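You operate a simulated robot arm through the tools that you are given. There is no shell and no other tool. Be economical: measure what you need, move in short steps, check, and stop when the job is done.

You are at the controls of a simulated robot arm. One attempt, no reset.

Task
Dose the yellow-footed cup to its blue line, then park it.
Fine: rice from the hopper; park it at the mat end by the lid rack; sliding plate back at LOAD, yellow slide shut. Where these are worked on the way, their far stop is far enough and under half their travel is too little: sliding plate.
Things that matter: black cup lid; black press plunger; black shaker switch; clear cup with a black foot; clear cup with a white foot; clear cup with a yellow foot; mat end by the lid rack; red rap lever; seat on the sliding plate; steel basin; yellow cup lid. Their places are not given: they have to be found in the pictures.

The check looks at the end state, three seconds after you hand in, the way a careful person would. Anything else that was tipped, shoved, dropped, spilled or broken makes it a failure. A push-on lid holds only when it is set on centred and level and pressed home; a screw cap is set on level and turned clockwise until tight.

Robot
A 7-joint arm with a two-finger parallel gripper, fixed in place. Base frame: the origin is at the foot of the arm, x ahead of it, y to its left, z up; the work surface is at about z = 0. Lengths are in m, angles in rad, forces in N, time in s.
With the tool pointing down near the work surface it reaches from about 0.22 to 0.58 m from the base axis. Its first joint turns from -1.152 to 1.152 rad. Payload 2.5 kg.
The TCP is the grasp point between the finger pads, 0.023 m short of the fingertips. In the tool frame z runs along the fingers and y along their closing line. Largest opening 0.094 m; finger width 0.038, thickness 0.01; the body of the gripper, 0.054 by 0.096 m, starts 0.039 m behind the TCP.
Orientation is told as [roll, pitch, yaw] about the base's x, y, z axes, in that order, counted from this pose: with the fingers straight down and closing along the base's y, the tool's x points along the base's -x, its y along +y and its z along -z.

Tools
- The arm moves only by the tool send_rows. Its argument "moves" is a list that holds one entry, the list of rows, each a list of 7 numbers: the shift along the tool's x, y, z in m, then the turn, a rotation vector about the tool's x, y, z in rad, then the gripper command, from -1 (fully open) to 1 (shut), values between in proportion. In form: [[[x, y, z, rx, ry, rz, gripper], ...]]. A call has 1 to 20 rows; each row shifts and turns the commanded pose from where the row before left it, along the tool's axes as they then stand. A row lasts 0.2 s, in which the tool goes at most 0.05 m and 0.15 rad; a call with a longer step from one row to the next is refused whole, and so is a gripper value outside its range. Where a pose cannot be reached the arm comes as near as it can. A force on the tool above 60 N (or 10 N above the force at the start of the call, whichever is more), or a blocked arm, ends the call early, and 0.2 s more pass. Each finger travels about 0.108 m/s and halts on what it meets, pressing with about 25 N; the grip force reading is that of the motor and also rises with nothing between the fingers. The clock runs only during rows and for 0.2 s after the last one: add rows that do not move to give the fingers time. The reply holds the time, the measured pose of the TCP, the force on the tool along the base axes, the opening and the grip force, in the units named above and with some noise, with the torque about the TCP (base axes, N m) and any sound that the robot's microphone picked up.
- Cameras (640 x 400 px; columns grow to the right, rows downward): "scene" is fixed at [0.1153, -0.4095, 0.5322]; the picture's right is [0.84, -0.54, 0.00], its down [-0.37, -0.57, -0.73] and it looks along [0.40, 0.62, -0.68] (base axes); focal length 221 px, centre (320, 200). "wrist" rides on the gripper at [0.086, 0.016, -0.074] in the tool frame; the picture's right is [-0.18, 0.98, 0.00], its down [-0.58, -0.11, -0.81] and it looks along [-0.79, -0.15, 0.59] (tool axes); focal length 243 px, centre (320, 200).
- get_image(camera): a new picture of that camera. No time passes.
- measure_at(camera, pixels): for up to 12 pixels [column, row] of the newest picture of that camera ("zoom" is the newest enlarged one), the place [x, y, z] in the base frame of the surface seen there, good to about 0.002 m. No time passes.
- enlarge(camera, box): a new picture of the part [left, top, right, bottom] of that camera's present view, enlarged. No time passes.
- finish_job(): hands the job in; it is judged then, once.

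Go step by step. Measure first, check grasps and placings, and put right what went wrong. The budget is 80 turns and 38 pictures, counting those below and the enlarged ones. Unless the task says otherwise, let go and move clear before handing in, and close with one line.

The tools are called after ">>>" as a command line: name --argument value ..., lists and objects as JSON in quotes. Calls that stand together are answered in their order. send_rows: Moves the arm, as the interface text tells. Its arguments: {"type":"object","properties":{"moves":{"type":"array","items":{"type":"array","items":{"type":"array","items":{"type":"number"}}}}},"required":["moves"]} The other tools are called the same way: get_image (camera) takes a picture; measure_at (camera, pixels) gives the place of the surface under pixels of a picture; enlarge (camera, box) takes an enlarged picture of a part of a camera's view; finish_job () hands the job in.

At the start:

```text
time_s: 0.0
tool_pos: [0.3308, 0.0036, 0.2861]
tcp_rot: [0.001, 0.001, 0.0]
wrist_force: [-0.3, 1.1, -0.2]
torque: [-0.01, 0.01, 0.01]
gripper_width: 0.094
gripper_force: 0.0
```

scene: 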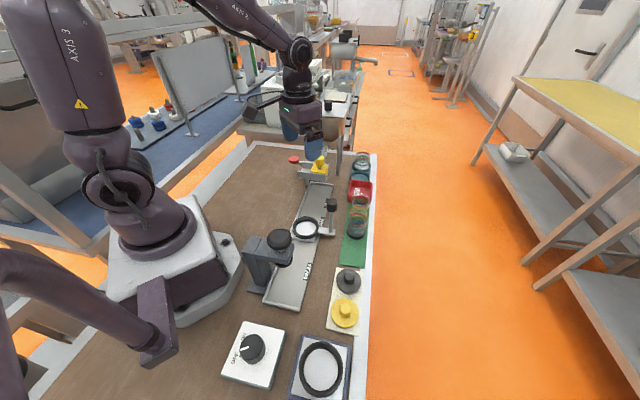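
wrist: 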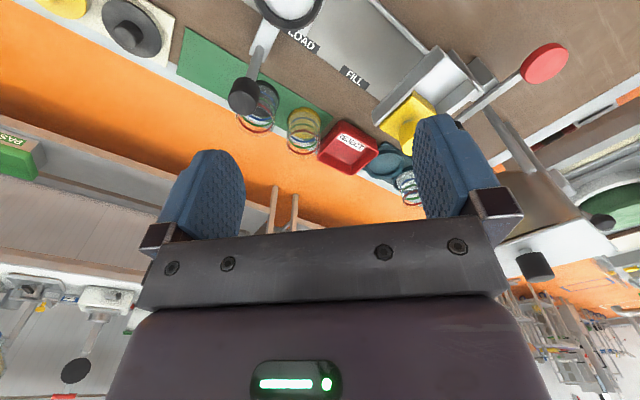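

The pictures show a station with the sliding plate (scene 300,240), the cups on a green mat (358,200), a hopper with a yellow slide (318,165) and lids (345,290). I'll enlarge the work area to see it better.

>>> enlarge --camera "scene" --box '[230, 140, 390, 240]'

>>> enlarge --camera "scene" --box '[210, 220, 402, 400]'

>>> enlarge --camera "wrist" --box '[220, 0, 580, 220]'

```text
4.00 times, centred on (310, 190) of scene
```

zoom: 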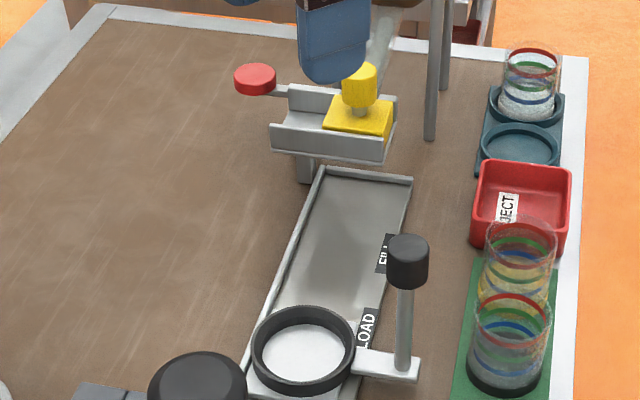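

```text
2.22 times, centred on (306, 310) of scene
```

zoom: 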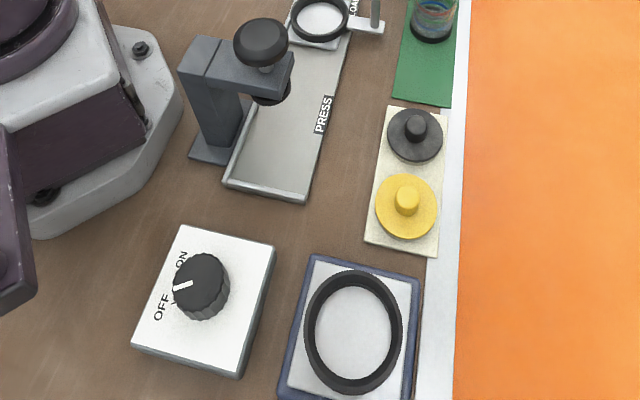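

```text
1.78 times, centred on (400, 110) of wrist
```

zoom: 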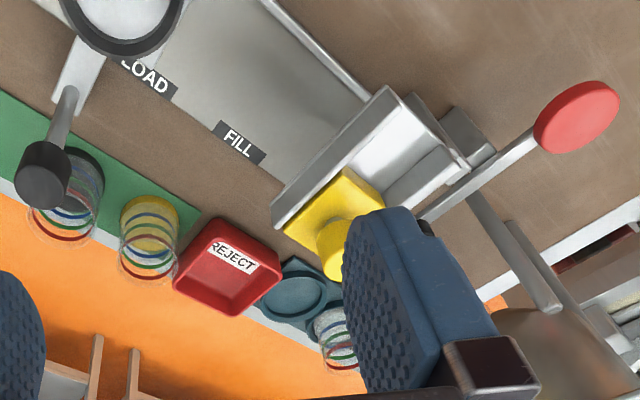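

The zooms show the ring seat on the plate with a handle post at LOAD, the press, a shaker switch box and ring pad, the lids, and three cups. I'll measure the key points.

>>> measure_at --camera "scene" --pixels '[[305, 228], [332, 203], [357, 232], [363, 163], [360, 190], [319, 161], [293, 160], [349, 280], [345, 312], [321, 370], [252, 347], [280, 240]]'

>>> measure_at --camera "zoom" --pixels '[[45, 180], [135, 215], [100, 15], [335, 235], [575, 115], [380, 190], [240, 140], [145, 75], [480, 195], [410, 110], [230, 270], [310, 290]]'

>>> enlarge --camera "scene" --box '[325, 140, 389, 270]'

```text
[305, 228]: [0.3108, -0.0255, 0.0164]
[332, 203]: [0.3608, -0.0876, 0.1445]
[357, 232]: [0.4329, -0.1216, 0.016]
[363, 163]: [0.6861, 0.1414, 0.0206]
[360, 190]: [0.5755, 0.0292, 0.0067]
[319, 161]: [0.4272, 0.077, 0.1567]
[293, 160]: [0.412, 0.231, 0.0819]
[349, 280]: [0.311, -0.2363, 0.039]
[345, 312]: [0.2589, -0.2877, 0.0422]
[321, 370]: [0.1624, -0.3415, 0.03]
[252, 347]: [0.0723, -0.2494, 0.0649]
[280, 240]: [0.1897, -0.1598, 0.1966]
```

```text
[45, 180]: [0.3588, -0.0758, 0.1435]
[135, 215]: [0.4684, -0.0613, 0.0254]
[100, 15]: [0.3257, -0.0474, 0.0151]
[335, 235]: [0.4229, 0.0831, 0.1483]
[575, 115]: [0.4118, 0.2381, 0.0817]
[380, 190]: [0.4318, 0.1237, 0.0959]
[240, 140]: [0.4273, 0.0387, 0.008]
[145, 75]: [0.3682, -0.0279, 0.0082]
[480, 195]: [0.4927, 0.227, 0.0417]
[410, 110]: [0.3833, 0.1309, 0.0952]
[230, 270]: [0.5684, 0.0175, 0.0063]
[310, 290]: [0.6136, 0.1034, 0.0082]
```

```text
3.08 times, centred on (357, 205) of scene
```

zoom: 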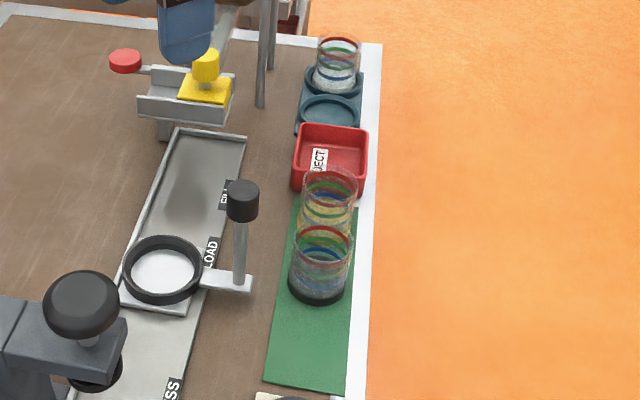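

The gripper hides the hopper, so I'll move it aside to the left and back, then look again.

>>> send_rows --moves '[[[0.016, 0.04, -0.008, 0, 0, 0, -1], [0.016, 0.04, -0.008, 0, 0, 0, -1], [0.016, 0.04, -0.008, 0, 0, 0, -1], [0.016, 0.04, -0.008, 0, 0, 0, -1], [0.016, 0.04, -0.008, 0, 0, 0, -1], [0, 0, 0, 0, 0, 0, -1]]]'

>>> get_image --camera "wrist"

>>> enlarge --camera "scene" --box '[240, 110, 400, 210]'

```text
time_s: 1.4
tool_pos: [0.2497, 0.1997, 0.325]
tcp_rot: [-0.001, 0.0, -0.002]
wrist_force: [-0.4, 0.0, -0.3]
torque: [0.0, -0.04, -0.02]
gripper_width: 0.094
gripper_force: 0.0
```

```text
31 pictures are left
```

wrist: 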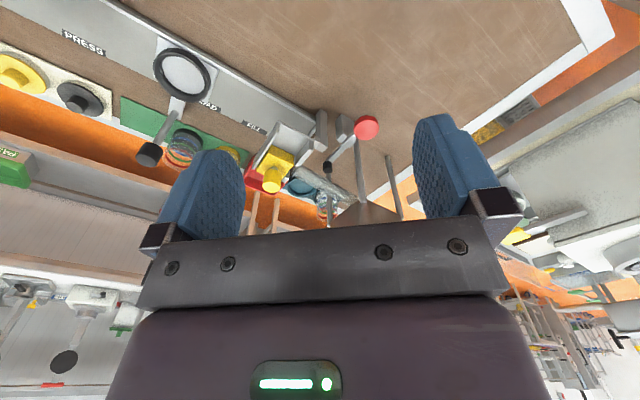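

```text
4.00 times, centred on (320, 160) of scene
```

zoom: 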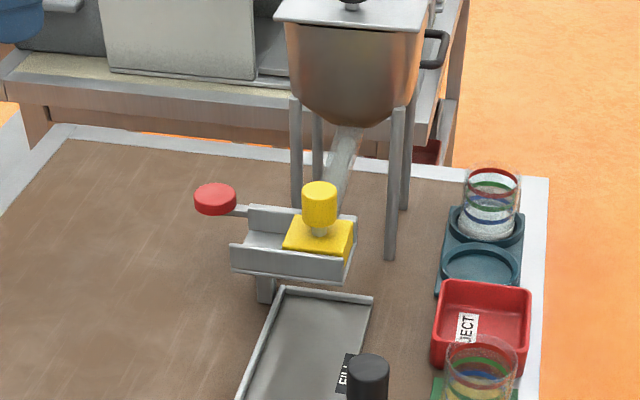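

Now the hopper is visible with its chute, gate (zoom 318,240) and rap lever (215,200). I'll measure the gate, lever, and reference cup.

>>> measure_at --camera "zoom" --pixels '[[319, 188], [319, 210], [215, 193], [238, 208], [240, 250], [345, 265], [255, 215], [350, 222], [270, 240], [265, 290], [340, 160], [310, 255]]'

>>> measure_at --camera "wrist" --pixels '[[183, 75], [149, 152], [278, 160], [272, 182], [366, 127], [282, 130], [255, 127], [321, 120], [345, 122], [315, 185], [268, 145], [300, 150]]'

>>> enlarge --camera "wrist" --box '[230, 90, 420, 210]'

```text
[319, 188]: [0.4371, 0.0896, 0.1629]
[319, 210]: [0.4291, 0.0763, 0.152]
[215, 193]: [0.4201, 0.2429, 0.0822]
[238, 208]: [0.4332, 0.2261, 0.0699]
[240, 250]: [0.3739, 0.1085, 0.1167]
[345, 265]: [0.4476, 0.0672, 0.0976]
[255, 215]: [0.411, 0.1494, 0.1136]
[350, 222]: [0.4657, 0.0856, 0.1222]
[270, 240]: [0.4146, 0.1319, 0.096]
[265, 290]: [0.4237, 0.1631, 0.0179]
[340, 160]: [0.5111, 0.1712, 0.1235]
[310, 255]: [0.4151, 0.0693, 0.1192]
```

```text
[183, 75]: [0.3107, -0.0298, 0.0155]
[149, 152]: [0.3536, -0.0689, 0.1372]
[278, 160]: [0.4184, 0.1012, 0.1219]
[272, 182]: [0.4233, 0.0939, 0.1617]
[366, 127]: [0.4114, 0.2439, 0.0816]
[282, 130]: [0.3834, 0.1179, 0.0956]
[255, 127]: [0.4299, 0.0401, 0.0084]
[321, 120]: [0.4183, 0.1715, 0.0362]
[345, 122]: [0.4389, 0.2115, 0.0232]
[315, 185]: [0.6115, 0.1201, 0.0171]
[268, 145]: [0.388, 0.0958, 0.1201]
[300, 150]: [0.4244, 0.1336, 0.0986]
```

```text
3.33 times, centred on (325, 150) of wrist
```

zoom: 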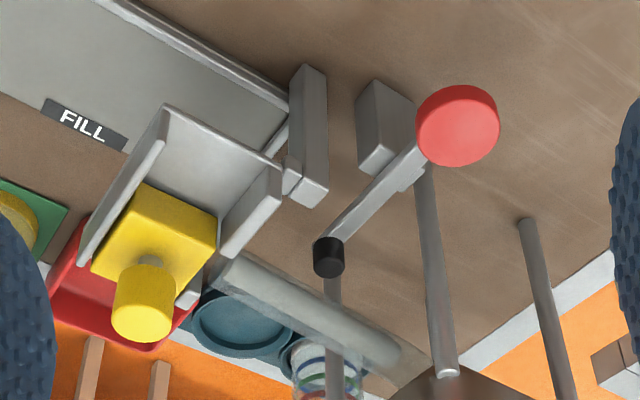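

The gate slide sits at its +x/−y end across the track, and the chute feeds it. Next is a close look at the cups and the green mat.

>>> enlarge --camera "scene" --box '[320, 180, 392, 270]'

>>> measure_at --camera "scene" --pixels '[[345, 262], [362, 266], [352, 250], [357, 237], [348, 236], [366, 236], [357, 223], [359, 212], [350, 213], [370, 205], [365, 243], [344, 250]]'

```text
4.44 times, centred on (356, 225) of scene
```

zoom: 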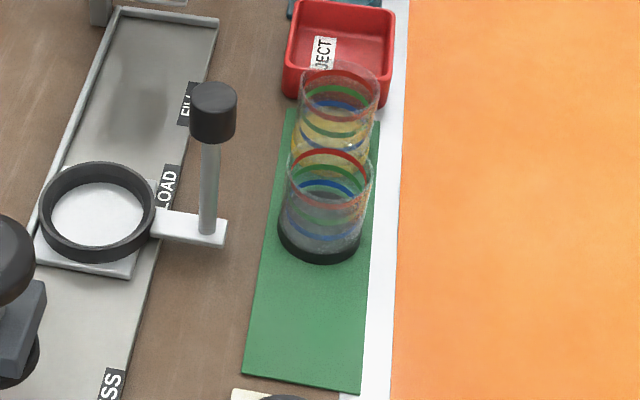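

```text
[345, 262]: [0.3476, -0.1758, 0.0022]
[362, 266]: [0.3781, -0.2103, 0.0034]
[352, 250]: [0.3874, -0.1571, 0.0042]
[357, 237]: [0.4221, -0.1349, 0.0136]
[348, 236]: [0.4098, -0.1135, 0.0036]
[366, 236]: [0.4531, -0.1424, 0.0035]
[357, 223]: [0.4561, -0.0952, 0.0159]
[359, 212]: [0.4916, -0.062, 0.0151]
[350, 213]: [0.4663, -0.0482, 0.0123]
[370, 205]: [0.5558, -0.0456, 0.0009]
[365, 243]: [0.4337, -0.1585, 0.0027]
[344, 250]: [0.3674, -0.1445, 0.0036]
```

Mat axis runs about 47° in base, with the yellow cup next to the REJECT tray and the black cup on its other side. I'll bring the gripper over the mat, yawed 0.82 so the fingers close across the mat, and look with the wrist camera.

>>> send_rows --moves '[[[-0.0167, -0.0367, 0.0117, 0, 0, 0, -1], [-0.0167, -0.0367, 0.0117, 0, 0, 0, -1], [-0.0167, -0.0367, 0.0117, 0, 0, 0, -1], [-0.0167, -0.0367, 0.0117, 0, 0, 0, -1], [-0.0167, -0.0367, 0.0117, 0, 0, 0, -1], [-0.0167, -0.0367, 0.0117, 0, 0, 0, -1], [-0.0167, -0.0367, 0.0117, 0, 0, 0, -1], [-0.0167, -0.0367, 0.0117, 0, 0, 0, -1], [-0.0167, -0.0367, 0.0117, 0, 0, 0, -1], [0, 0, 0, 0, 0, -0.137, -1], [0, 0, 0, 0, 0, -0.137, -1], [0, 0, 0, 0, 0, -0.137, -1], [0, 0, 0, 0, 0, -0.137, -1], [0, 0, 0, 0, 0, -0.137, -1], [0, 0, 0, 0, 0, -0.137, -1], [0, 0, 0, 0, 0, 0, -1]]]'

>>> get_image --camera "wrist"

```text
time_s: 4.8
tool_pos: [0.4006, -0.1266, 0.2233]
tcp_rot: [0.0, 0.0, 0.825]
wrist_force: [0.5, 0.2, -0.4]
torque: [0.03, 0.0, -0.04]
gripper_width: 0.0939
gripper_force: 0.0
```

```text
27 pictures are left
```

wrist: 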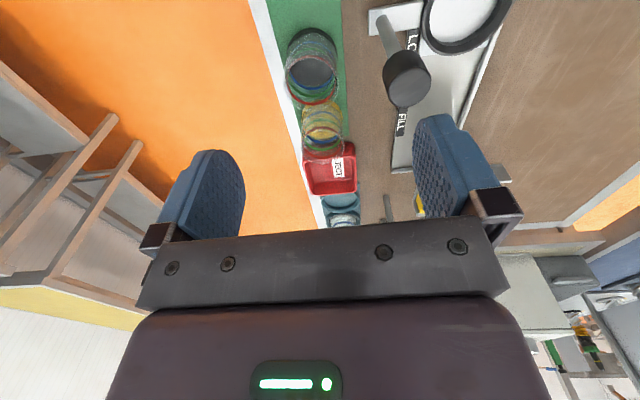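

The cups appear at (313,65) and (322,125). I'll enlarge and measure them.

>>> enlarge --camera "wrist" --box '[270, 20, 370, 200]'

>>> measure_at --camera "wrist" --pixels '[[323, 104], [304, 118], [341, 118], [323, 116], [322, 146], [308, 131], [339, 131], [312, 66], [313, 31], [286, 66], [337, 66], [325, 158]]'

```text
2.22 times, centred on (320, 110) of wrist
```

zoom: 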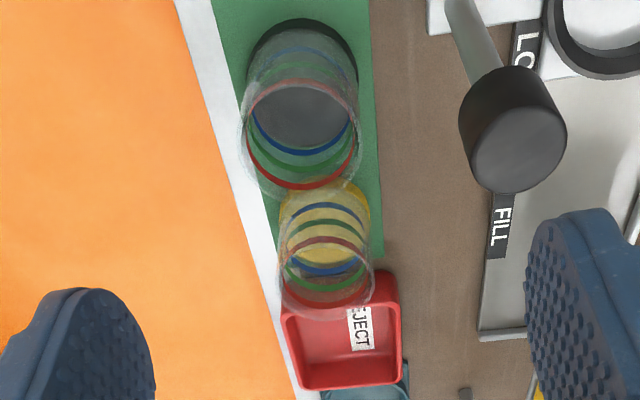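

```text
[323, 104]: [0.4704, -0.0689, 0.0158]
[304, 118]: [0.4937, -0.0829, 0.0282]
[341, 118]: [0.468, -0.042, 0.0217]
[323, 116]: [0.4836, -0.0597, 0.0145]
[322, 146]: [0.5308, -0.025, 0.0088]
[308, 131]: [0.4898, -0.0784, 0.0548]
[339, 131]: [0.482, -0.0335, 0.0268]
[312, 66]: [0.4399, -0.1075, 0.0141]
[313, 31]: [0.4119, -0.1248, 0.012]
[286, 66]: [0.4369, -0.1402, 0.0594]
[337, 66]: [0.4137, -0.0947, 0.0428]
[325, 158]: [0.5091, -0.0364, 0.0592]
```

I'll measure rim and ring points on the yellow cup in the zoom.

>>> measure_at --camera "zoom" --pixels '[[328, 317], [330, 305], [330, 283], [330, 271], [326, 205], [325, 221], [325, 239], [280, 280], [373, 282], [290, 265], [325, 183], [368, 210]]'

>>> measure_at --camera "scene" --pixels '[[359, 194], [350, 201], [367, 204], [359, 216], [353, 205], [358, 200]]'

```text
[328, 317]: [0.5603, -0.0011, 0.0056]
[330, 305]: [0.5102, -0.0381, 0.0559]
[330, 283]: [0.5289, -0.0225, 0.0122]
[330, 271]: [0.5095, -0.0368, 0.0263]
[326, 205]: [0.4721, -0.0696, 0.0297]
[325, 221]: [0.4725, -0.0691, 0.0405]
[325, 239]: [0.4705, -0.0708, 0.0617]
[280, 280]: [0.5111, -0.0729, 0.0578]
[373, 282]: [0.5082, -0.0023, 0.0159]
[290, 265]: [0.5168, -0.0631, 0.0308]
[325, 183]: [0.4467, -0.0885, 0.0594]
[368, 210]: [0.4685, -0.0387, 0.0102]
```

```text
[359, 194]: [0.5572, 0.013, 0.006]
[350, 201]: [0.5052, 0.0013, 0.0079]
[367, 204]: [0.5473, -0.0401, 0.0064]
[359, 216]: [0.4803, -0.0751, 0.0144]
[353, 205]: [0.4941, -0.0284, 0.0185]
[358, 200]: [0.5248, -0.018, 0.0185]
```

The yellow cup is centred about (0.490,−0.054), diameter about 0.050, with blue at z≈0.028, green 0.040 and red 0.058. I'll move above it and lower around it with the fingers open.

>>> send_rows --moves '[[[-0.038, -0.0054, 0, 0, 0, 0, -1], [-0.038, -0.0054, 0, 0, 0, 0, -1], [-0.038, -0.0055, 0, 0, 0, 0, -1], [0, 0, 0.04, 0, 0, 0, -1], [0, 0, 0.04, 0, 0, 0, -1], [0, 0, 0.03, 0, 0, 0, -1], [0, 0, 0.02, 0, 0, 0, -1], [0, 0, 0, 0, 0, 0, -1]]]'

>>> enlarge --camera "scene" --box '[310, 160, 390, 250]'

```text
time_s: 6.6
tool_pos: [0.4912, -0.0556, 0.0928]
tcp_rot: [-0.002, 0.0, 0.822]
wrist_force: [-0.4, -0.9, -0.7]
torque: [-0.01, 0.06, 0.0]
gripper_width: 0.0942
gripper_force: 0.1
```

```text
4.44 times, centred on (350, 205) of scene
```

zoom: 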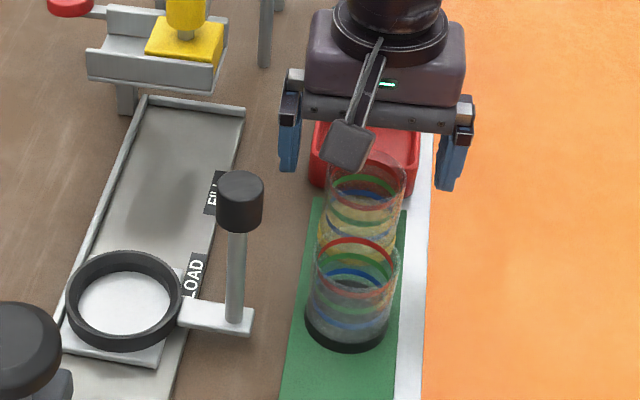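

The fingers straddle the cup well clear of the black cup. I'll lower to z≈0.047 and close.

>>> send_rows --moves '[[[0, 0, 0.023, 0, 0, 0, -1], [0, 0, 0.023, 0, 0, 0, -1], [0, 0, 0, 0, 0, 0, -0.5], [0, 0, 0, 0, 0, 0, -0.2], [0, 0, 0, 0, 0, 0, 0.1], [0, 0, 0, 0, 0, 0, 0.2], [0, 0, 0, 0, 0, 0, 0.2], [0, 0, 0, 0, 0, 0, 0.2]]]'

```text
time_s: 8.4
tool_pos: [0.4902, -0.0555, 0.0463]
tcp_rot: [0.0, 0.001, 0.822]
wrist_force: [-0.6, 0.0, -0.2]
torque: [0.0, 0.04, 0.02]
gripper_width: 0.0542
gripper_force: 24.5
```

Grip is firm at 0.054. I'll lift the cup 0.11 and measure the seat ring in the last zoom.

>>> send_rows --moves '[[[0, 0, -0.02, 0, 0, 0, 0.2], [0, 0, -0.03, 0, 0, 0, 0.2], [0, 0, -0.04, 0, 0, 0, 0.2], [0, 0, -0.03, 0, 0, 0, 0.2], [0, 0, -0.03, 0, 0, 0, 0.2], [0, 0, 0, 0, 0, 0, 0.2]]]'

>>> measure_at --camera "zoom" --pixels '[[71, 295], [178, 293], [125, 254], [123, 335], [82, 300], [168, 300], [125, 275], [125, 328], [236, 175], [235, 320], [218, 318], [100, 305]]'

>>> enlarge --camera "scene" --box '[280, 130, 400, 260]'

```text
time_s: 9.8
tool_pos: [0.4897, -0.0534, 0.193]
tcp_rot: [-0.001, 0.0, 0.821]
wrist_force: [0.6, -0.4, -0.1]
torque: [0.02, 0.0, 0.05]
gripper_width: 0.0376
gripper_force: 0.1
```

```text
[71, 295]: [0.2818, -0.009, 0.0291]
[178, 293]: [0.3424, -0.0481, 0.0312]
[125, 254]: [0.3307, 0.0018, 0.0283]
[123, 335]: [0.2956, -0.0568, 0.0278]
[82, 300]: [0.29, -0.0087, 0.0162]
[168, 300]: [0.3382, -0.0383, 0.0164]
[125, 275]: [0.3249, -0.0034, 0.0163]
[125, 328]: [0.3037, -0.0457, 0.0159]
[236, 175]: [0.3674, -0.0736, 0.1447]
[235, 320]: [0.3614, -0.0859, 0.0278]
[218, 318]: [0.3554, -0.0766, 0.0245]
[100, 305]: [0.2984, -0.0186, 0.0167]
```

```text
3.08 times, centred on (340, 195) of scene
```

zoom: 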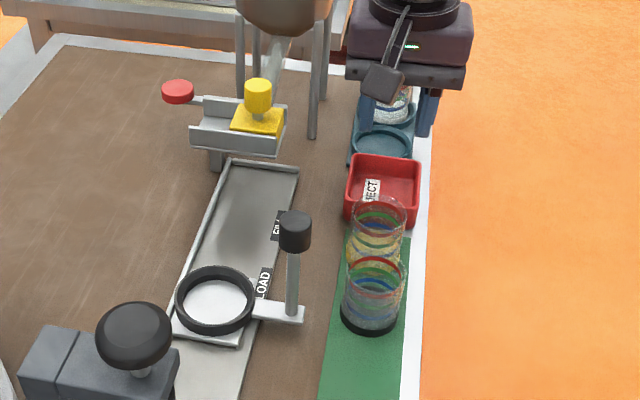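

The opening is 0.0376, so the cup slipped out. It still stands on the mat at zoom (375,225). I'll back off and look with the wrist camera to see whether it moved.

>>> send_rows --moves '[[[0.03, 0, -0.01, 0, 0, 0, -0.5], [0.03, 0, -0.01, 0, 0, 0, -1], [0.03, 0, -0.01, 0, 0, 0, -1], [0, 0, 0, 0, 0, 0, -1]]]'

>>> enlarge --camera "wrist" --box '[260, 0, 380, 160]'

```text
time_s: 10.8
tool_pos: [0.4286, -0.1198, 0.2221]
tcp_rot: [0.001, 0.0, 0.824]
wrist_force: [0.1, 0.6, 0.3]
torque: [-0.03, 0.03, 0.03]
gripper_width: 0.0941
gripper_force: 0.0
```

```text
2.50 times, centred on (320, 80) of wrist
```

zoom: 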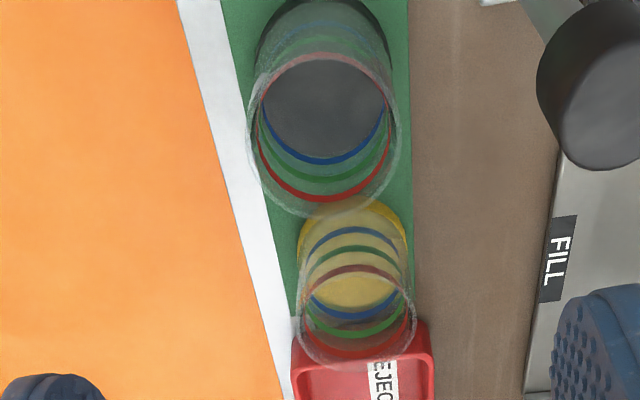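

Measuring foot and wall points again from this view.

>>> measure_at --camera "zoom" --pixels '[[302, 225], [407, 225], [299, 240], [411, 245], [355, 232], [355, 250], [358, 268], [358, 318], [360, 334], [363, 348], [355, 215], [300, 205]]'

```text
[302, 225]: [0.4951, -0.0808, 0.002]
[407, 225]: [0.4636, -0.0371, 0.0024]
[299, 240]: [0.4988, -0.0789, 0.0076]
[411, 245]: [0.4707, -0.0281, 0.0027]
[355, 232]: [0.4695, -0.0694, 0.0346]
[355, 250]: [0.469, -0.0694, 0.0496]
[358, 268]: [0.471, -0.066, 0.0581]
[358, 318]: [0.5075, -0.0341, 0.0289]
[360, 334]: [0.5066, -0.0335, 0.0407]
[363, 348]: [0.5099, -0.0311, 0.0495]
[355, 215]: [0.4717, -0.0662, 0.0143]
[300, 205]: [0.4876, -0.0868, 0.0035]
```

The cup is where it was, centred about (0.489,−0.051), and it narrows slightly upward. I'll re-grip lower and with the full squeeze, then test with a slow small lift.

>>> send_rows --moves '[[[-0.03, 0.001, 0, 0, 0, 0, -1], [-0.03, 0.001, 0, 0, 0, 0, -1], [-0.0314, 0.0005, 0, 0, 0, 0, -1], [0, 0, 0.04, 0, 0, 0, -1], [0, 0, 0.04, 0, 0, 0, -1], [0, 0, 0.04, 0, 0, 0, -1], [0, 0, 0.035, 0, 0, 0, -1], [0, 0, 0.02, 0, 0, 0, -1], [0, 0, 0.01, 0, 0, 0, -1], [0, 0, 0, 0, 0, 0, -0.5], [0, 0, 0, 0, 0, 0, -0.1], [0, 0, 0, 0, 0, 0, 0.3], [0, 0, 0, 0, 0, 0, 1], [0, 0, 0, 0, 0, 0, 1], [0, 0, 0, 0, 0, 0, 1]]]'

>>> send_rows --moves '[[[0, 0, -0.002, 0, 0, 0, 1], [0, 0, -0.002, 0, 0, 0, 1], [0, 0, -0.002, 0, 0, 0, 1], [0, 0, -0.002, 0, 0, 0, 1], [0, 0, 0, 0, 0, 0, 1]]]'

```text
time_s: 14.0
tool_pos: [0.4894, -0.0524, 0.0411]
tcp_rot: [-0.001, 0.0, 0.822]
wrist_force: [-0.2, 0.9, -0.3]
torque: [0.01, 0.01, 0.0]
gripper_width: 0.0524
gripper_force: 24.9
```

```text
time_s: 15.2
tool_pos: [0.4887, -0.0523, 0.0498]
tcp_rot: [0.001, 0.001, 0.822]
wrist_force: [-0.6, -0.2, -0.9]
torque: [-0.01, -0.02, 0.01]
gripper_width: 0.0523
gripper_force: 25.1
```

Width holds at 0.052. I'll check whether the cup came up with the fingers.

>>> enlarge --camera "wrist" --box '[200, 60, 500, 240]'

```text
2.13 times, centred on (350, 150) of wrist
```

zoom: 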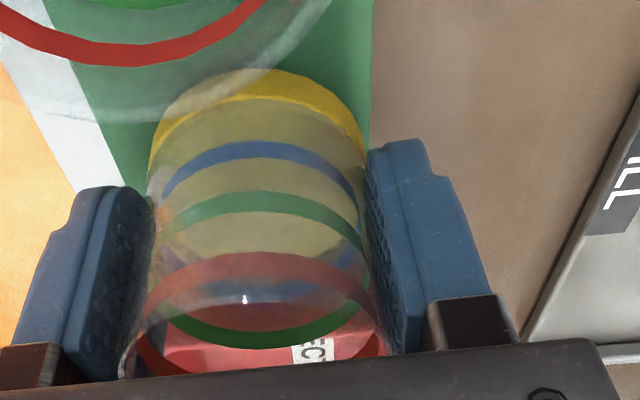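

Gripped at mid height. I'll measure the yellow foot's height to see if it lifted.

>>> measure_at --camera "zoom" --pixels '[[255, 72], [255, 90], [255, 75], [255, 60], [260, 125], [260, 152], [260, 200], [260, 265]]'

>>> send_rows --moves '[[[0, 0, -0.003, 0, 0, 0, 1], [0, 0, -0.005, 0, 0, 0, 1], [0, 0, -0.007, 0, 0, 0, 1], [0, 0, -0.007, 0, 0, 0, 1], [0, 0, -0.005, 0, 0, 0, 1], [0, 0, -0.003, 0, 0, 0, 1], [0, 0, 0, 0, 0, 0, 1]]]'

```text
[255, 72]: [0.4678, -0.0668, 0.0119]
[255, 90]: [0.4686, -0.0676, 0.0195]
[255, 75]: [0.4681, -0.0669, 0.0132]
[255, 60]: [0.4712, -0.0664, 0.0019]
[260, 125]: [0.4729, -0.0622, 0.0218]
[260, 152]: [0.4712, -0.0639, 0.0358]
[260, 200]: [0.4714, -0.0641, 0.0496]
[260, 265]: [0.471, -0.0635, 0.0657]
```

```text
time_s: 16.8
tool_pos: [0.4899, -0.0511, 0.0777]
tcp_rot: [-0.001, 0.0, 0.822]
wrist_force: [0.2, 0.2, -1.0]
torque: [0.0, -0.02, 0.01]
gripper_width: 0.0523
gripper_force: 25.1
```

The cup is held and rising with the gripper. I'll raise it over the post, carry it above the seat centre at (0.3125,−0.0275), and lower it partway.

>>> send_rows --moves '[[[0, 0, -0.015, 0, 0, 0, 1], [0, 0, -0.022, 0, 0, 0, 1], [0, 0, -0.025, 0, 0, 0, 1], [0, 0, -0.025, 0, 0, 0, 1], [0, 0, -0.02, 0, 0, 0, 1], [0, 0, -0.013, 0, 0, 0, 1], [0.008, 0.01, 0, 0, 0, 0, 1], [0.0131, 0.0183, 0, 0, 0, 0, 1], [0.0131, 0.0183, 0, 0, 0, 0, 1], [0.0131, 0.0183, 0, 0, 0, 0, 1], [0.0131, 0.0183, 0, 0, 0, 0, 1], [0.0131, 0.0183, 0, 0, 0, 0, 1], [0.0131, 0.0183, 0, 0, 0, 0, 1], [0.011, 0.0165, 0, 0, 0, 0, 1], [0.0075, 0.0104, 0, 0, 0, 0, 1], [0, 0, 0, 0, 0, 0, 1]]]'

```text
time_s: 20.2
tool_pos: [0.3109, -0.0282, 0.1981]
tcp_rot: [0.0, 0.0, 0.822]
wrist_force: [0.0, 0.5, -0.6]
torque: [-0.02, 0.01, 0.01]
gripper_width: 0.0521
gripper_force: 25.4
```

Over the seat with the cup still held. I'll lower it to about z 0.08 and check alignment.

>>> send_rows --moves '[[[0, 0, 0.015, 0, 0, 0, 1], [0, 0, 0.025, 0, 0, 0, 1], [0, 0, 0.03, 0, 0, 0, 1], [0, 0, 0.025, 0, 0, 0, 1], [0, 0, 0.018, 0, 0, 0, 1], [0, 0, 0.007, 0, 0, 0, 1], [0, 0, 0, 0, 0, 0, 1]]]'

>>> enlarge --camera "wrist" --box '[180, 0, 480, 190]'

>>> enlarge --camera "scene" --box '[260, 170, 360, 270]'

```text
time_s: 21.8
tool_pos: [0.3115, -0.029, 0.0779]
tcp_rot: [0.0, -0.001, 0.821]
wrist_force: [-0.3, 0.3, 0.1]
torque: [0.01, -0.03, 0.02]
gripper_width: 0.0522
gripper_force: 25.1
```

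```text
2.11 times, centred on (330, 95) of wrist
```

zoom: 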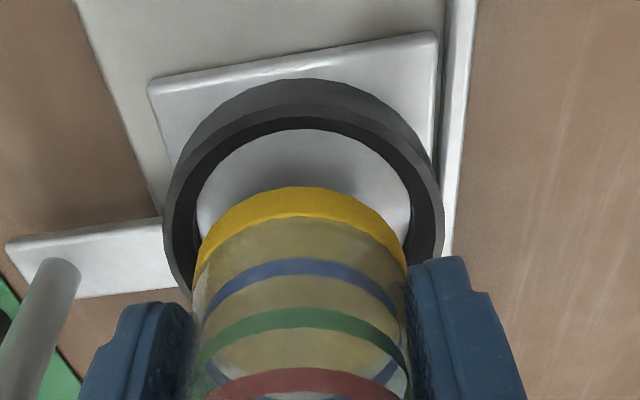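

```text
4.00 times, centred on (310, 220) of scene
```

zoom: 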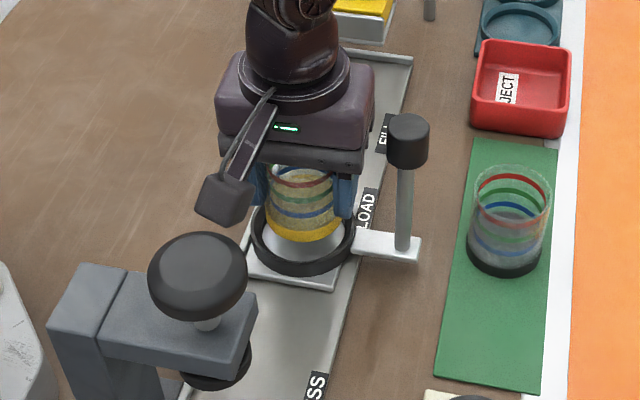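

The foot at (300,215) is centred on the ring opening (303,170). I'll lower gently into the seat.

>>> send_rows --moves '[[[0, 0, 0.006, 0, 0, 0, 1], [0, 0, 0.006, 0, 0, 0, 1], [0, 0, 0.005, 0, 0, 0, 1], [0, 0, 0.003, 0, 0, 0, 1], [0, 0, 0.002, 0, 0, 0, 1], [0, 0, 0, 0, 0, 0, 1]]]'

>>> enlarge --camera "wrist" --box '[180, 0, 480, 190]'

```text
time_s: 23.2
tool_pos: [0.3096, -0.0293, 0.0558]
tcp_rot: [0.001, 0.001, 0.823]
wrist_force: [0.7, -0.1, 0.0]
torque: [0.0, 0.01, 0.01]
gripper_width: 0.0517
gripper_force: 25.1
```

```text
2.11 times, centred on (330, 95) of wrist
```

zoom: 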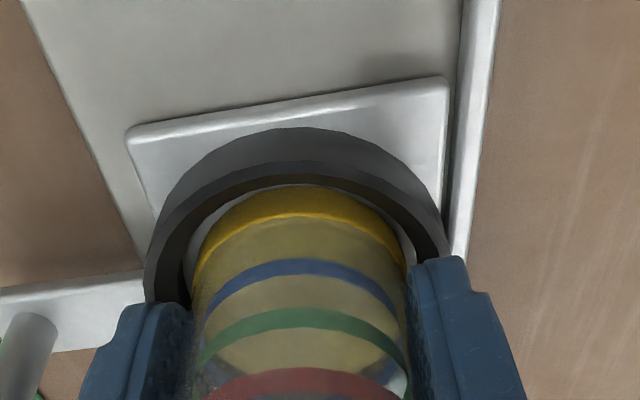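

The foot is inside the ring. I'll go down a last bit, open partway and lift off.

>>> send_rows --moves '[[[0, 0, 0.001, 0, 0, 0, 1], [0, 0, 0.001, 0, 0, 0, 1], [0, 0, 0.0005, 0, 0, 0, 1], [0, 0, 0, 0, 0, 0, 1]]]'

>>> send_rows --moves '[[[0, 0, 0, 0, 0, 0, -0.2], [0, 0, 0, 0, 0, 0, -0.45], [0, 0, 0, 0, 0, 0, -0.5], [0, 0, 0, 0, 0, 0, -0.5], [0, 0, -0.01, 0, 0, 0, -0.5], [0, 0, -0.03, 0, 0, 0, -0.5], [0, 0, -0.04, 0, 0, 0, -0.5], [0, 0, -0.04, 0, 0, 0, -0.5], [0, 0, -0.03, 0, 0, 0, -0.5], [0, 0, 0, 0, 0, 0, -0.5]]]'

>>> enlarge --camera "scene" --box '[240, 130, 380, 270]'

```text
time_s: 24.2
tool_pos: [0.3092, -0.0301, 0.0539]
tcp_rot: [0.001, -0.001, 0.821]
wrist_force: [0.9, 0.2, -0.6]
torque: [0.0, -0.01, -0.01]
gripper_width: 0.0519
gripper_force: 25.1
```

```text
time_s: 26.4
tool_pos: [0.3128, -0.0299, 0.2031]
tcp_rot: [0.0, 0.0, 0.822]
wrist_force: [0.6, 0.0, 0.9]
torque: [0.01, -0.04, 0.02]
gripper_width: 0.0707
gripper_force: 0.1
```

```text
2.86 times, centred on (310, 200) of scene
```

zoom: 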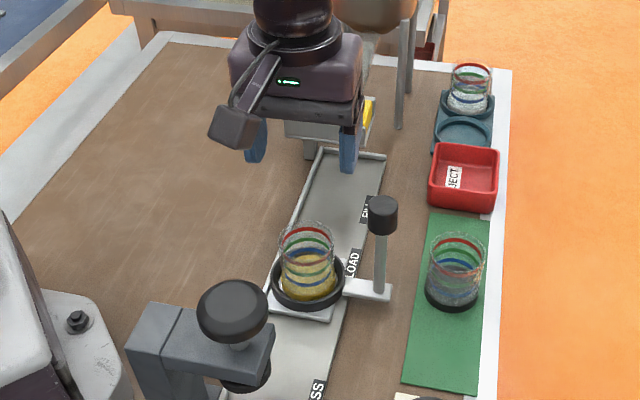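

The cup is seated. Next is the plate's handle post head; I'll measure it and the gate outline precisely.

>>> measure_at --camera "zoom" --pixels '[[382, 203], [370, 203], [395, 203], [383, 197], [383, 209], [383, 230], [378, 285], [385, 292], [350, 287], [308, 225], [307, 290], [300, 152]]'

```text
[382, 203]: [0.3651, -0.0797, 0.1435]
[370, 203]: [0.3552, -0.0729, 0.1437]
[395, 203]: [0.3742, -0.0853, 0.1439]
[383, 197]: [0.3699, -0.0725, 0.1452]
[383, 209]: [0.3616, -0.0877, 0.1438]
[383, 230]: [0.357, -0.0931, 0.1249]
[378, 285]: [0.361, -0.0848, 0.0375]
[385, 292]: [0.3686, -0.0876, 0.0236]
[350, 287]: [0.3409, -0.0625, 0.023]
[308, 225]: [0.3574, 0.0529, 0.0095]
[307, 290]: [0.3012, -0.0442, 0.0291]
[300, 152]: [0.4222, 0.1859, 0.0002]
```

Head centred at (0.365,−0.0795), top at z 0.1445. I'll move over it, lower, and grip it.

>>> send_rows --moves '[[[0, -0.025, 0, 0, 0, 0, -0.5], [0, -0.025, 0, 0, 0, 0, -0.5], [0, -0.023, 0, 0, 0, 0, -0.5], [0, 0, 0, 0, 0, 0, -0.5], [0, 0, 0.025, 0, 0, 0, -0.5], [0, 0, 0.025, 0, 0, 0, -0.5], [0, 0, 0.013, 0, 0, 0, -0.5], [0, 0, 0, 0, 0, 0, -0.2], [0, 0, 0, 0, 0, 0, 0.2], [0, 0, 0, 0, 0, 0, 0.6], [0, 0, 0, 0, 0, 0, 1], [0, 0, 0, 0, 0, 0, 1]]]'

```text
time_s: 29.0
tool_pos: [0.3659, -0.0801, 0.1409]
tcp_rot: [-0.003, -0.002, 0.817]
wrist_force: [17.0, -16.9, -15.6]
torque: [0.56, -0.27, -0.25]
gripper_width: 0.0266
gripper_force: 45.7
```

Gripped at 0.0266 wide, with a side load along −y'. I'll shift 1.5 mm that way to relieve it.

>>> send_rows --moves '[[[0, -0.001, 0, 0, 0, 0, 1], [0, -0.0005, 0, 0, 0, 0, 1], [0, 0, 0, 0, 0, 0, 1]]]'

```text
time_s: 29.8
tool_pos: [0.3657, -0.08, 0.1407]
tcp_rot: [-0.001, -0.002, 0.818]
wrist_force: [9.0, -11.4, 9.1]
torque: [0.17, -0.34, -0.75]
gripper_width: 0.0269
gripper_force: 44.9
```

Load has dropped. Before sliding I'll measure the track's edges to get its exact direction.

>>> measure_at --camera "zoom" --pixels '[[321, 152], [311, 180], [300, 207], [284, 245], [272, 275], [384, 160], [376, 185], [365, 230], [345, 317], [325, 365], [310, 390], [352, 150]]'

```text
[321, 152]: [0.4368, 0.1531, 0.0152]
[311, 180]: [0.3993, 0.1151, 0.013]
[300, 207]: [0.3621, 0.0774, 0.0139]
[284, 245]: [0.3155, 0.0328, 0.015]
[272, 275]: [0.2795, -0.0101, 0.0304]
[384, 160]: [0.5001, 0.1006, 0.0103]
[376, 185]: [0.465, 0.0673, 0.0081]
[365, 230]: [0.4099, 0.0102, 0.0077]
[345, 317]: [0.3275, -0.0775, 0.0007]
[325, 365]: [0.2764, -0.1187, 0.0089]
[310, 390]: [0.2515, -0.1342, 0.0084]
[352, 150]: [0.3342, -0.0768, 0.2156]
```

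The track direction is exactly 45°. I'll slide the plate about 0.15 m toward FILL, slowly.

>>> send_rows --moves '[[[-0.004, -0.0001, 0, 0, 0, 0, 1], [-0.008, -0.0003, 0, 0, 0, 0, 1], [-0.011, -0.0004, 0, 0, 0, 0, 1], [-0.012, -0.0004, 0, 0, 0, 0, 1], [-0.012, -0.0004, 0, 0, 0, 0, 1], [-0.012, -0.0004, 0, 0, 0, 0, 1], [-0.012, -0.0004, 0, 0, 0, 0, 1], [-0.012, -0.0004, 0, 0, 0, 0, 1], [-0.012, -0.0004, 0, 0, 0, 0, 1], [-0.012, -0.0004, 0, 0, 0, 0, 1], [-0.012, -0.0004, 0, 0, 0, 0, 1], [-0.011, -0.0004, 0, 0, 0, 0, 1], [-0.01, -0.0003, 0, 0, 0, 0, 1], [-0.006, -0.0002, 0, 0, 0, 0, 1], [0, 0, 0, 0, 0, 0, 1]]]'

>>> enlarge --camera "scene" --box '[270, 120, 390, 220]'

```text
time_s: 33.0
tool_pos: [0.4698, 0.0239, 0.142]
tcp_rot: [-0.005, -0.001, 0.821]
wrist_force: [16.7, -17.4, 16.2]
torque: [-0.48, 0.69, -0.41]
gripper_width: 0.0269
gripper_force: 45.0
```

```text
4.00 times, centred on (330, 170) of scene
```

zoom: 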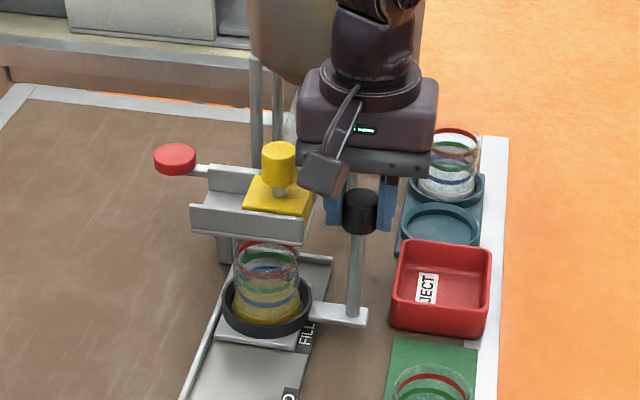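

The plate moved 0.147 m and the cup is just in front of the gate. I'll creep on to the far stop while easing the side load.

>>> send_rows --moves '[[[-0.004, -0.0012, 0, 0, 0, 0, 1], [-0.004, -0.0005, 0, 0, 0, 0, 1], [-0.004, -0.0002, 0, 0, 0, 0, 1], [-0.003, -0.0001, 0, 0, 0, 0, 1], [-0.003, -0.0001, 0, 0, 0, 0, 1], [-0.003, -0.0001, 0, 0, 0, 0, 1], [-0.003, -0.0001, 0, 0, 0, 0, 1], [-0.003, -0.0001, 0, 0, 0, 0, 1], [0, 0, 0, 0, 0, 0, 1]]]'

```text
time_s: 35.0
tool_pos: [0.4868, 0.0407, 0.1398]
tcp_rot: [0.004, 0.006, 0.819]
wrist_force: [-21.7, -8.9, 27.1]
torque: [-0.59, -0.05, -0.4]
gripper_width: 0.0268
gripper_force: 44.7
```

Opposing force along −u has appeared, probably the stop. I'll push 3 mm more to confirm.

>>> send_rows --moves '[[[-0.0015, 0, 0, 0, 0, 0, 1], [-0.0015, 0, 0, 0, 0, 0, 1], [0, 0, 0, 0, 0, 0, 1]]]'

>>> enlarge --camera "scene" --box '[270, 120, 390, 220]'

```text
time_s: 35.8
tool_pos: [0.4878, 0.042, 0.1389]
tcp_rot: [0.005, 0.009, 0.822]
wrist_force: [-28.9, -17.8, 12.2]
torque: [-0.49, -0.25, -0.35]
gripper_width: 0.027
gripper_force: 45.0
```

```text
4.00 times, centred on (330, 170) of scene
```

zoom: 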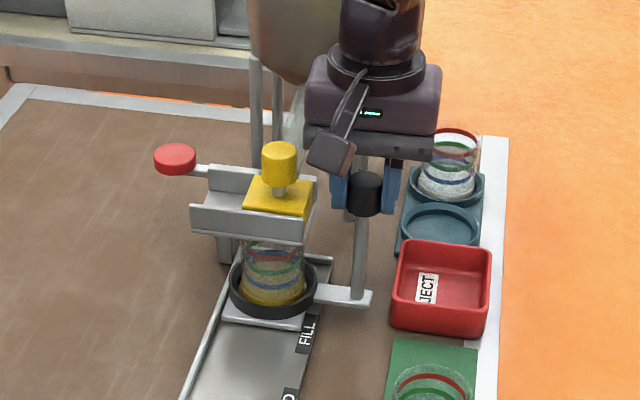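

Plate is at the far stop, with the cup's blue line visible at (275,282). I'll release the handle, rise, and measure the gate knob.

>>> send_rows --moves '[[[0, 0, 0, 0, 0, 0, 0.3], [0, 0, 0, 0, 0, 0, 0.04], [0, 0, 0, 0, 0, 0, 0.04], [0, 0, -0.015, 0, 0, 0, 0.04], [0, 0, -0.025, 0, 0, 0, 0.04], [0, 0, -0.035, 0, 0, 0, 0.04], [0, 0, -0.025, 0, 0, 0, -0.2], [0, 0, 0, 0, 0, 0, -0.2]]]'

>>> measure_at --camera "zoom" --pixels '[[279, 148], [265, 148], [293, 148], [279, 144], [279, 153], [280, 175], [280, 190], [200, 212], [297, 232], [213, 170], [314, 180], [366, 182]]'

```text
time_s: 37.6
tool_pos: [0.4887, 0.0428, 0.2412]
tcp_rot: [0.0, 0.002, 0.822]
wrist_force: [-0.1, -0.5, -0.2]
torque: [-0.01, -0.04, 0.04]
gripper_width: 0.0566
gripper_force: 0.1
```

```text
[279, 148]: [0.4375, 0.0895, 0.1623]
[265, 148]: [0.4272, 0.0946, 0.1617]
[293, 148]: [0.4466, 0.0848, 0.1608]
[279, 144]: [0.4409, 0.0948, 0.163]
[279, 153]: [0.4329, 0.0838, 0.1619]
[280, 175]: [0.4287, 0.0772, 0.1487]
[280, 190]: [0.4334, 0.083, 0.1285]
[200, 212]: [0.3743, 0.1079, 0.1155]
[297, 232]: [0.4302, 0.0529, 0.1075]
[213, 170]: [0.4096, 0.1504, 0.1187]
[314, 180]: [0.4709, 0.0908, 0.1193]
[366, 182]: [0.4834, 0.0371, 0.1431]
```

Knob centre is (0.4375,0.0893), top z 0.1625. I'll check where the hopper tank and legs are before bringing the gripper there.

>>> measure_at --camera "zoom" --pixels '[[260, 20], [290, 40], [290, 75], [256, 100], [278, 100], [292, 130], [175, 155], [200, 168], [256, 140]]'

>>> get_image --camera "wrist"

```text
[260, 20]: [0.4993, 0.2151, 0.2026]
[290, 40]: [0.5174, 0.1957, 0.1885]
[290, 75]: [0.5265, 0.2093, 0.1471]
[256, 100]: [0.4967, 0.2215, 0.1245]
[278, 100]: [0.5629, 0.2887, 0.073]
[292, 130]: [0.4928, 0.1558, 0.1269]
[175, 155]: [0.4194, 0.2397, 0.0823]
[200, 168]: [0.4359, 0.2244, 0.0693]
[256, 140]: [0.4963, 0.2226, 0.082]
```

```text
15 pictures are left
```

wrist: 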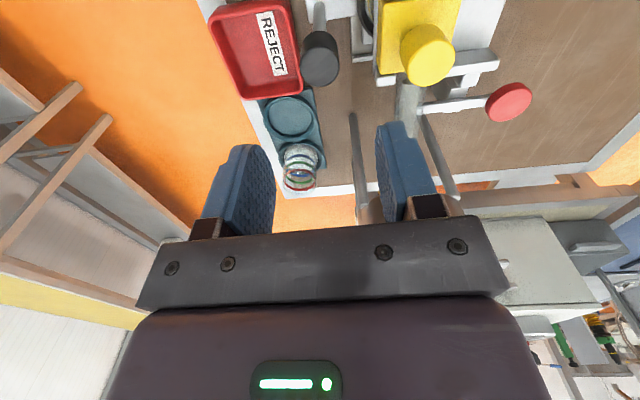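

The tank is well clear. I'll square the yaw to 45°, move over the knob, lower, and grip it.

>>> send_rows --moves '[[[0, 0, 0, 0, 0, 0.037, -0.2], [0.0011, 0.023, 0, 0, 0, 0, -0.2], [0.0011, 0.023, 0, 0, 0, 0, -0.2], [0.0011, 0.0228, 0, 0, 0, 0, -0.2], [0, 0, 0, 0, 0, 0, -0.2], [0, 0, 0.03, 0, 0, 0, -0.2], [0, 0, 0.03, 0, 0, 0, -0.2], [0, 0, 0.02, 0, 0, 0, -0.2], [0, 0, 0.009, 0, 0, 0, -0.2], [0, 0, 0, 0, 0, 0, -0.2]]]'

```text
time_s: 39.8
tool_pos: [0.4388, 0.0895, 0.1491]
tcp_rot: [-0.002, 0.001, 0.783]
wrist_force: [-0.1, -0.5, -0.3]
torque: [0.02, 0.02, 0.0]
gripper_width: 0.0562
gripper_force: 0.0
```

Positioned over the knob. Closing on it.

>>> send_rows --moves '[[[0, 0, -0.002, 0, 0, 0, 0.2], [0, 0, 0, 0, 0, 0, 0.5], [0, 0, 0, 0, 0, 0, 1], [0, 0, 0, 0, 0, 0, 1], [0, 0, 0, 0, 0, 0, 1]]]'

>>> enlarge --camera "scene" --box '[270, 120, 390, 220]'

```text
time_s: 41.0
tool_pos: [0.4386, 0.0897, 0.1522]
tcp_rot: [-0.001, 0.001, 0.786]
wrist_force: [1.2, 2.6, -4.0]
torque: [-0.06, -0.05, -0.03]
gripper_width: 0.0264
gripper_force: 44.8
```

```text
4.00 times, centred on (330, 170) of scene
```

zoom: 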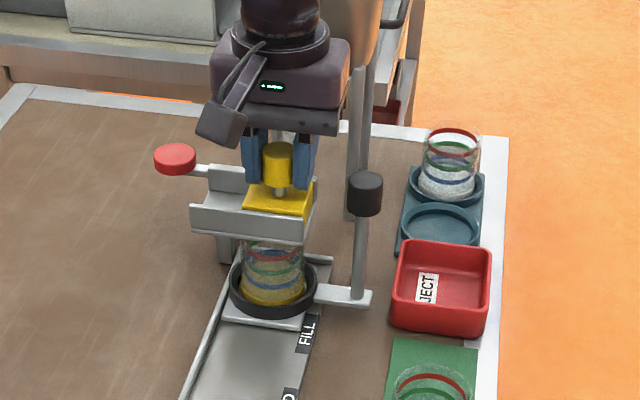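

Knob gripped. I'll do a short test pulse: open 15 mm toward +y', then straight back.

>>> send_rows --moves '[[[0, 0.0075, 0, 0, 0, 0, 1], [0, 0.0075, 0, 0, 0, 0, 1], [0, -0.0075, 0, 0, 0, 0, 1], [0, -0.0075, 0, 0, 0, 0, 1], [0, 0, 0, 0, 0, 0, 1]]]'

>>> enlarge --camera "scene" --box '[300, 160, 350, 210]'

```text
time_s: 42.2
tool_pos: [0.4378, 0.0903, 0.153]
tcp_rot: [0.0, -0.001, 0.786]
wrist_force: [9.3, 11.3, -22.5]
torque: [0.68, -1.01, -0.01]
gripper_width: 0.0266
gripper_force: 44.5
```

```text
8.00 times, centred on (325, 185) of scene
```

zoom: 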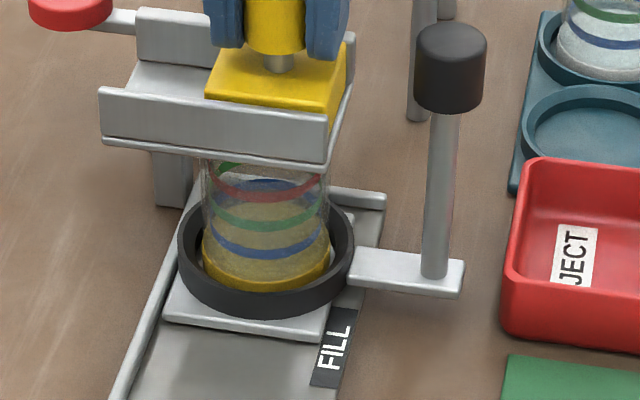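

No rice is visible in the cup yet. I'll try a longer 25 mm pulse.

>>> send_rows --moves '[[[0, 0.0125, 0, 0, 0, 0, 1], [0, 0.0125, 0, 0, 0, 0, 1], [0, -0.0125, 0, 0, 0, 0, 1], [0, -0.0125, 0, 0, 0, 0, 1], [0, 0, 0, 0, 0, 0, 1]]]'

>>> measure_at --camera "zoom" --pixels '[[265, 245], [265, 270], [280, 185], [265, 288], [265, 195], [265, 222]]'

>>> enlarge --camera "scene" --box '[300, 160, 350, 210]'

```text
time_s: 43.4
tool_pos: [0.4376, 0.0893, 0.1543]
tcp_rot: [0.0, 0.003, 0.784]
wrist_force: [3.0, 4.9, -34.3]
torque: [0.18, -0.8, 0.06]
gripper_width: 0.0268
gripper_force: 44.8
```

```text
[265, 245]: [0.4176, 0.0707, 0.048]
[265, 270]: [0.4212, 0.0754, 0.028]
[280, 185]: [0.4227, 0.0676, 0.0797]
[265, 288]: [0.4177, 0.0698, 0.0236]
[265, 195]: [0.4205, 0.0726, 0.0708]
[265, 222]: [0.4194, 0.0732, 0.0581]
```

```text
8.00 times, centred on (325, 185) of scene
```

zoom: 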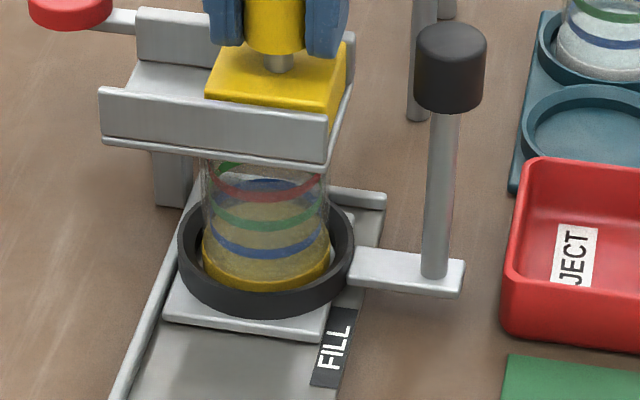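

Still nothing in the cup. I'll ease the vertical load, open 25 mm and inspect with the slide open.

>>> send_rows --moves '[[[0, 0, 0.002, 0, 0, 0, 1], [0, 0.0125, 0, 0, 0, 0, 1], [0, 0.0125, 0, 0, 0, 0, 1]]]'

>>> enlarge --camera "scene" --box '[290, 155, 350, 210]'

```text
time_s: 44.2
tool_pos: [0.4216, 0.1061, 0.1526]
tcp_rot: [-0.002, 0.005, 0.781]
wrist_force: [-20.1, -22.4, 24.5]
torque: [0.63, 0.99, 0.41]
gripper_width: 0.0269
gripper_force: 45.3
```

```text
7.27 times, centred on (320, 182) of scene
```

zoom: 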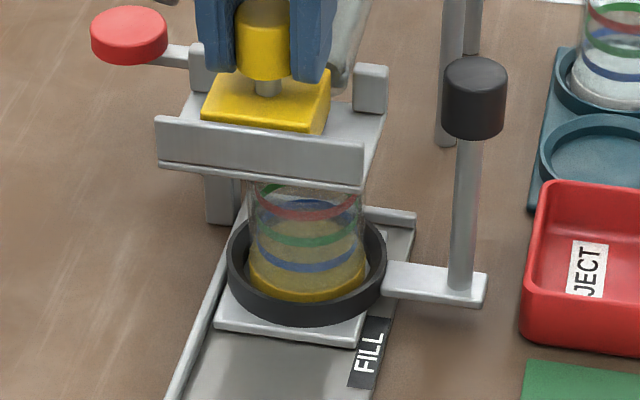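

The slide is open 24 mm and no rice flows. I'll ease the side load (force −u) and open another 12 mm to find the end of travel.

>>> send_rows --moves '[[[0.0015, 0.006, 0, 0, 0, 0, 1], [0, 0.006, 0, 0, 0, 0, 1]]]'

>>> enlarge --camera "scene" --box '[290, 155, 350, 210]'

```text
time_s: 44.8
tool_pos: [0.4129, 0.1174, 0.1535]
tcp_rot: [-0.001, 0.001, 0.785]
wrist_force: [-15.7, -13.2, 31.4]
torque: [-0.29, 0.37, 0.05]
gripper_width: 0.0263
gripper_force: 44.9
```

```text
7.27 times, centred on (320, 182) of scene
```

zoom: 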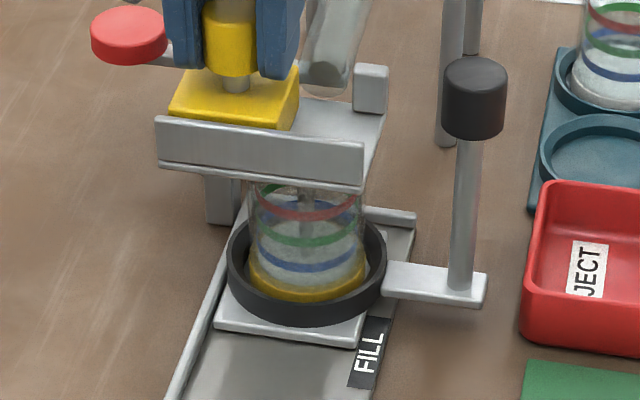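

Rice is flowing now, with a stream at (305,210) and white in the cup. Closing the slide at once.

>>> send_rows --moves '[[[0, -0.02, 0, 0, 0, 0, 1], [0, -0.0165, 0, 0, 0, 0, 1], [0, 0, 0, 0, 0, 0, 1]]]'

>>> enlarge --camera "scene" --box '[300, 160, 350, 210]'

```text
time_s: 45.6
tool_pos: [0.4383, 0.0909, 0.1513]
tcp_rot: [-0.004, -0.01, 0.786]
wrist_force: [4.0, 2.5, 29.4]
torque: [0.09, 0.61, -0.14]
gripper_width: 0.0265
gripper_force: 44.9
```

```text
8.00 times, centred on (325, 185) of scene
```

zoom: 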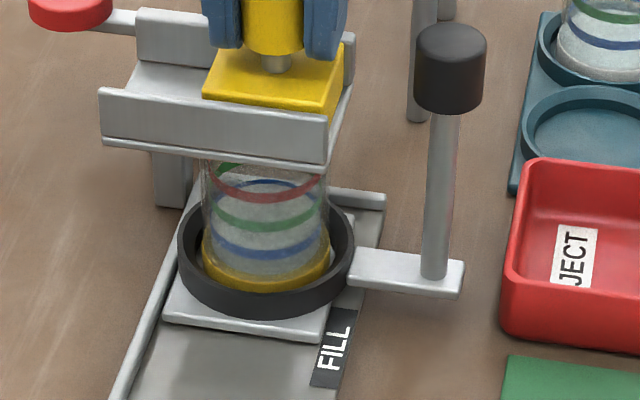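

Stopped. I'll measure the rice surface through the cup between the rings.

>>> measure_at --camera "zoom" --pixels '[[265, 204], [250, 205], [280, 206], [265, 236], [265, 260], [265, 188], [250, 237], [290, 234], [265, 268], [265, 230], [240, 260], [265, 194]]'

```text
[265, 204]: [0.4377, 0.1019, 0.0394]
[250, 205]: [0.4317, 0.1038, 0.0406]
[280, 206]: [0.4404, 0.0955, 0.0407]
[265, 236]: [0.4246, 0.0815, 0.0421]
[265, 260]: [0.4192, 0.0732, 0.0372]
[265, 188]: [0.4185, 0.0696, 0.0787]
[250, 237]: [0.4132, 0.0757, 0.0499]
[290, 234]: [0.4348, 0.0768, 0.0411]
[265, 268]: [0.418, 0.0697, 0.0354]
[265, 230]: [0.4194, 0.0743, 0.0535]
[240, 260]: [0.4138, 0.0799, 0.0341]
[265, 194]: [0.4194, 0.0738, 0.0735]
```

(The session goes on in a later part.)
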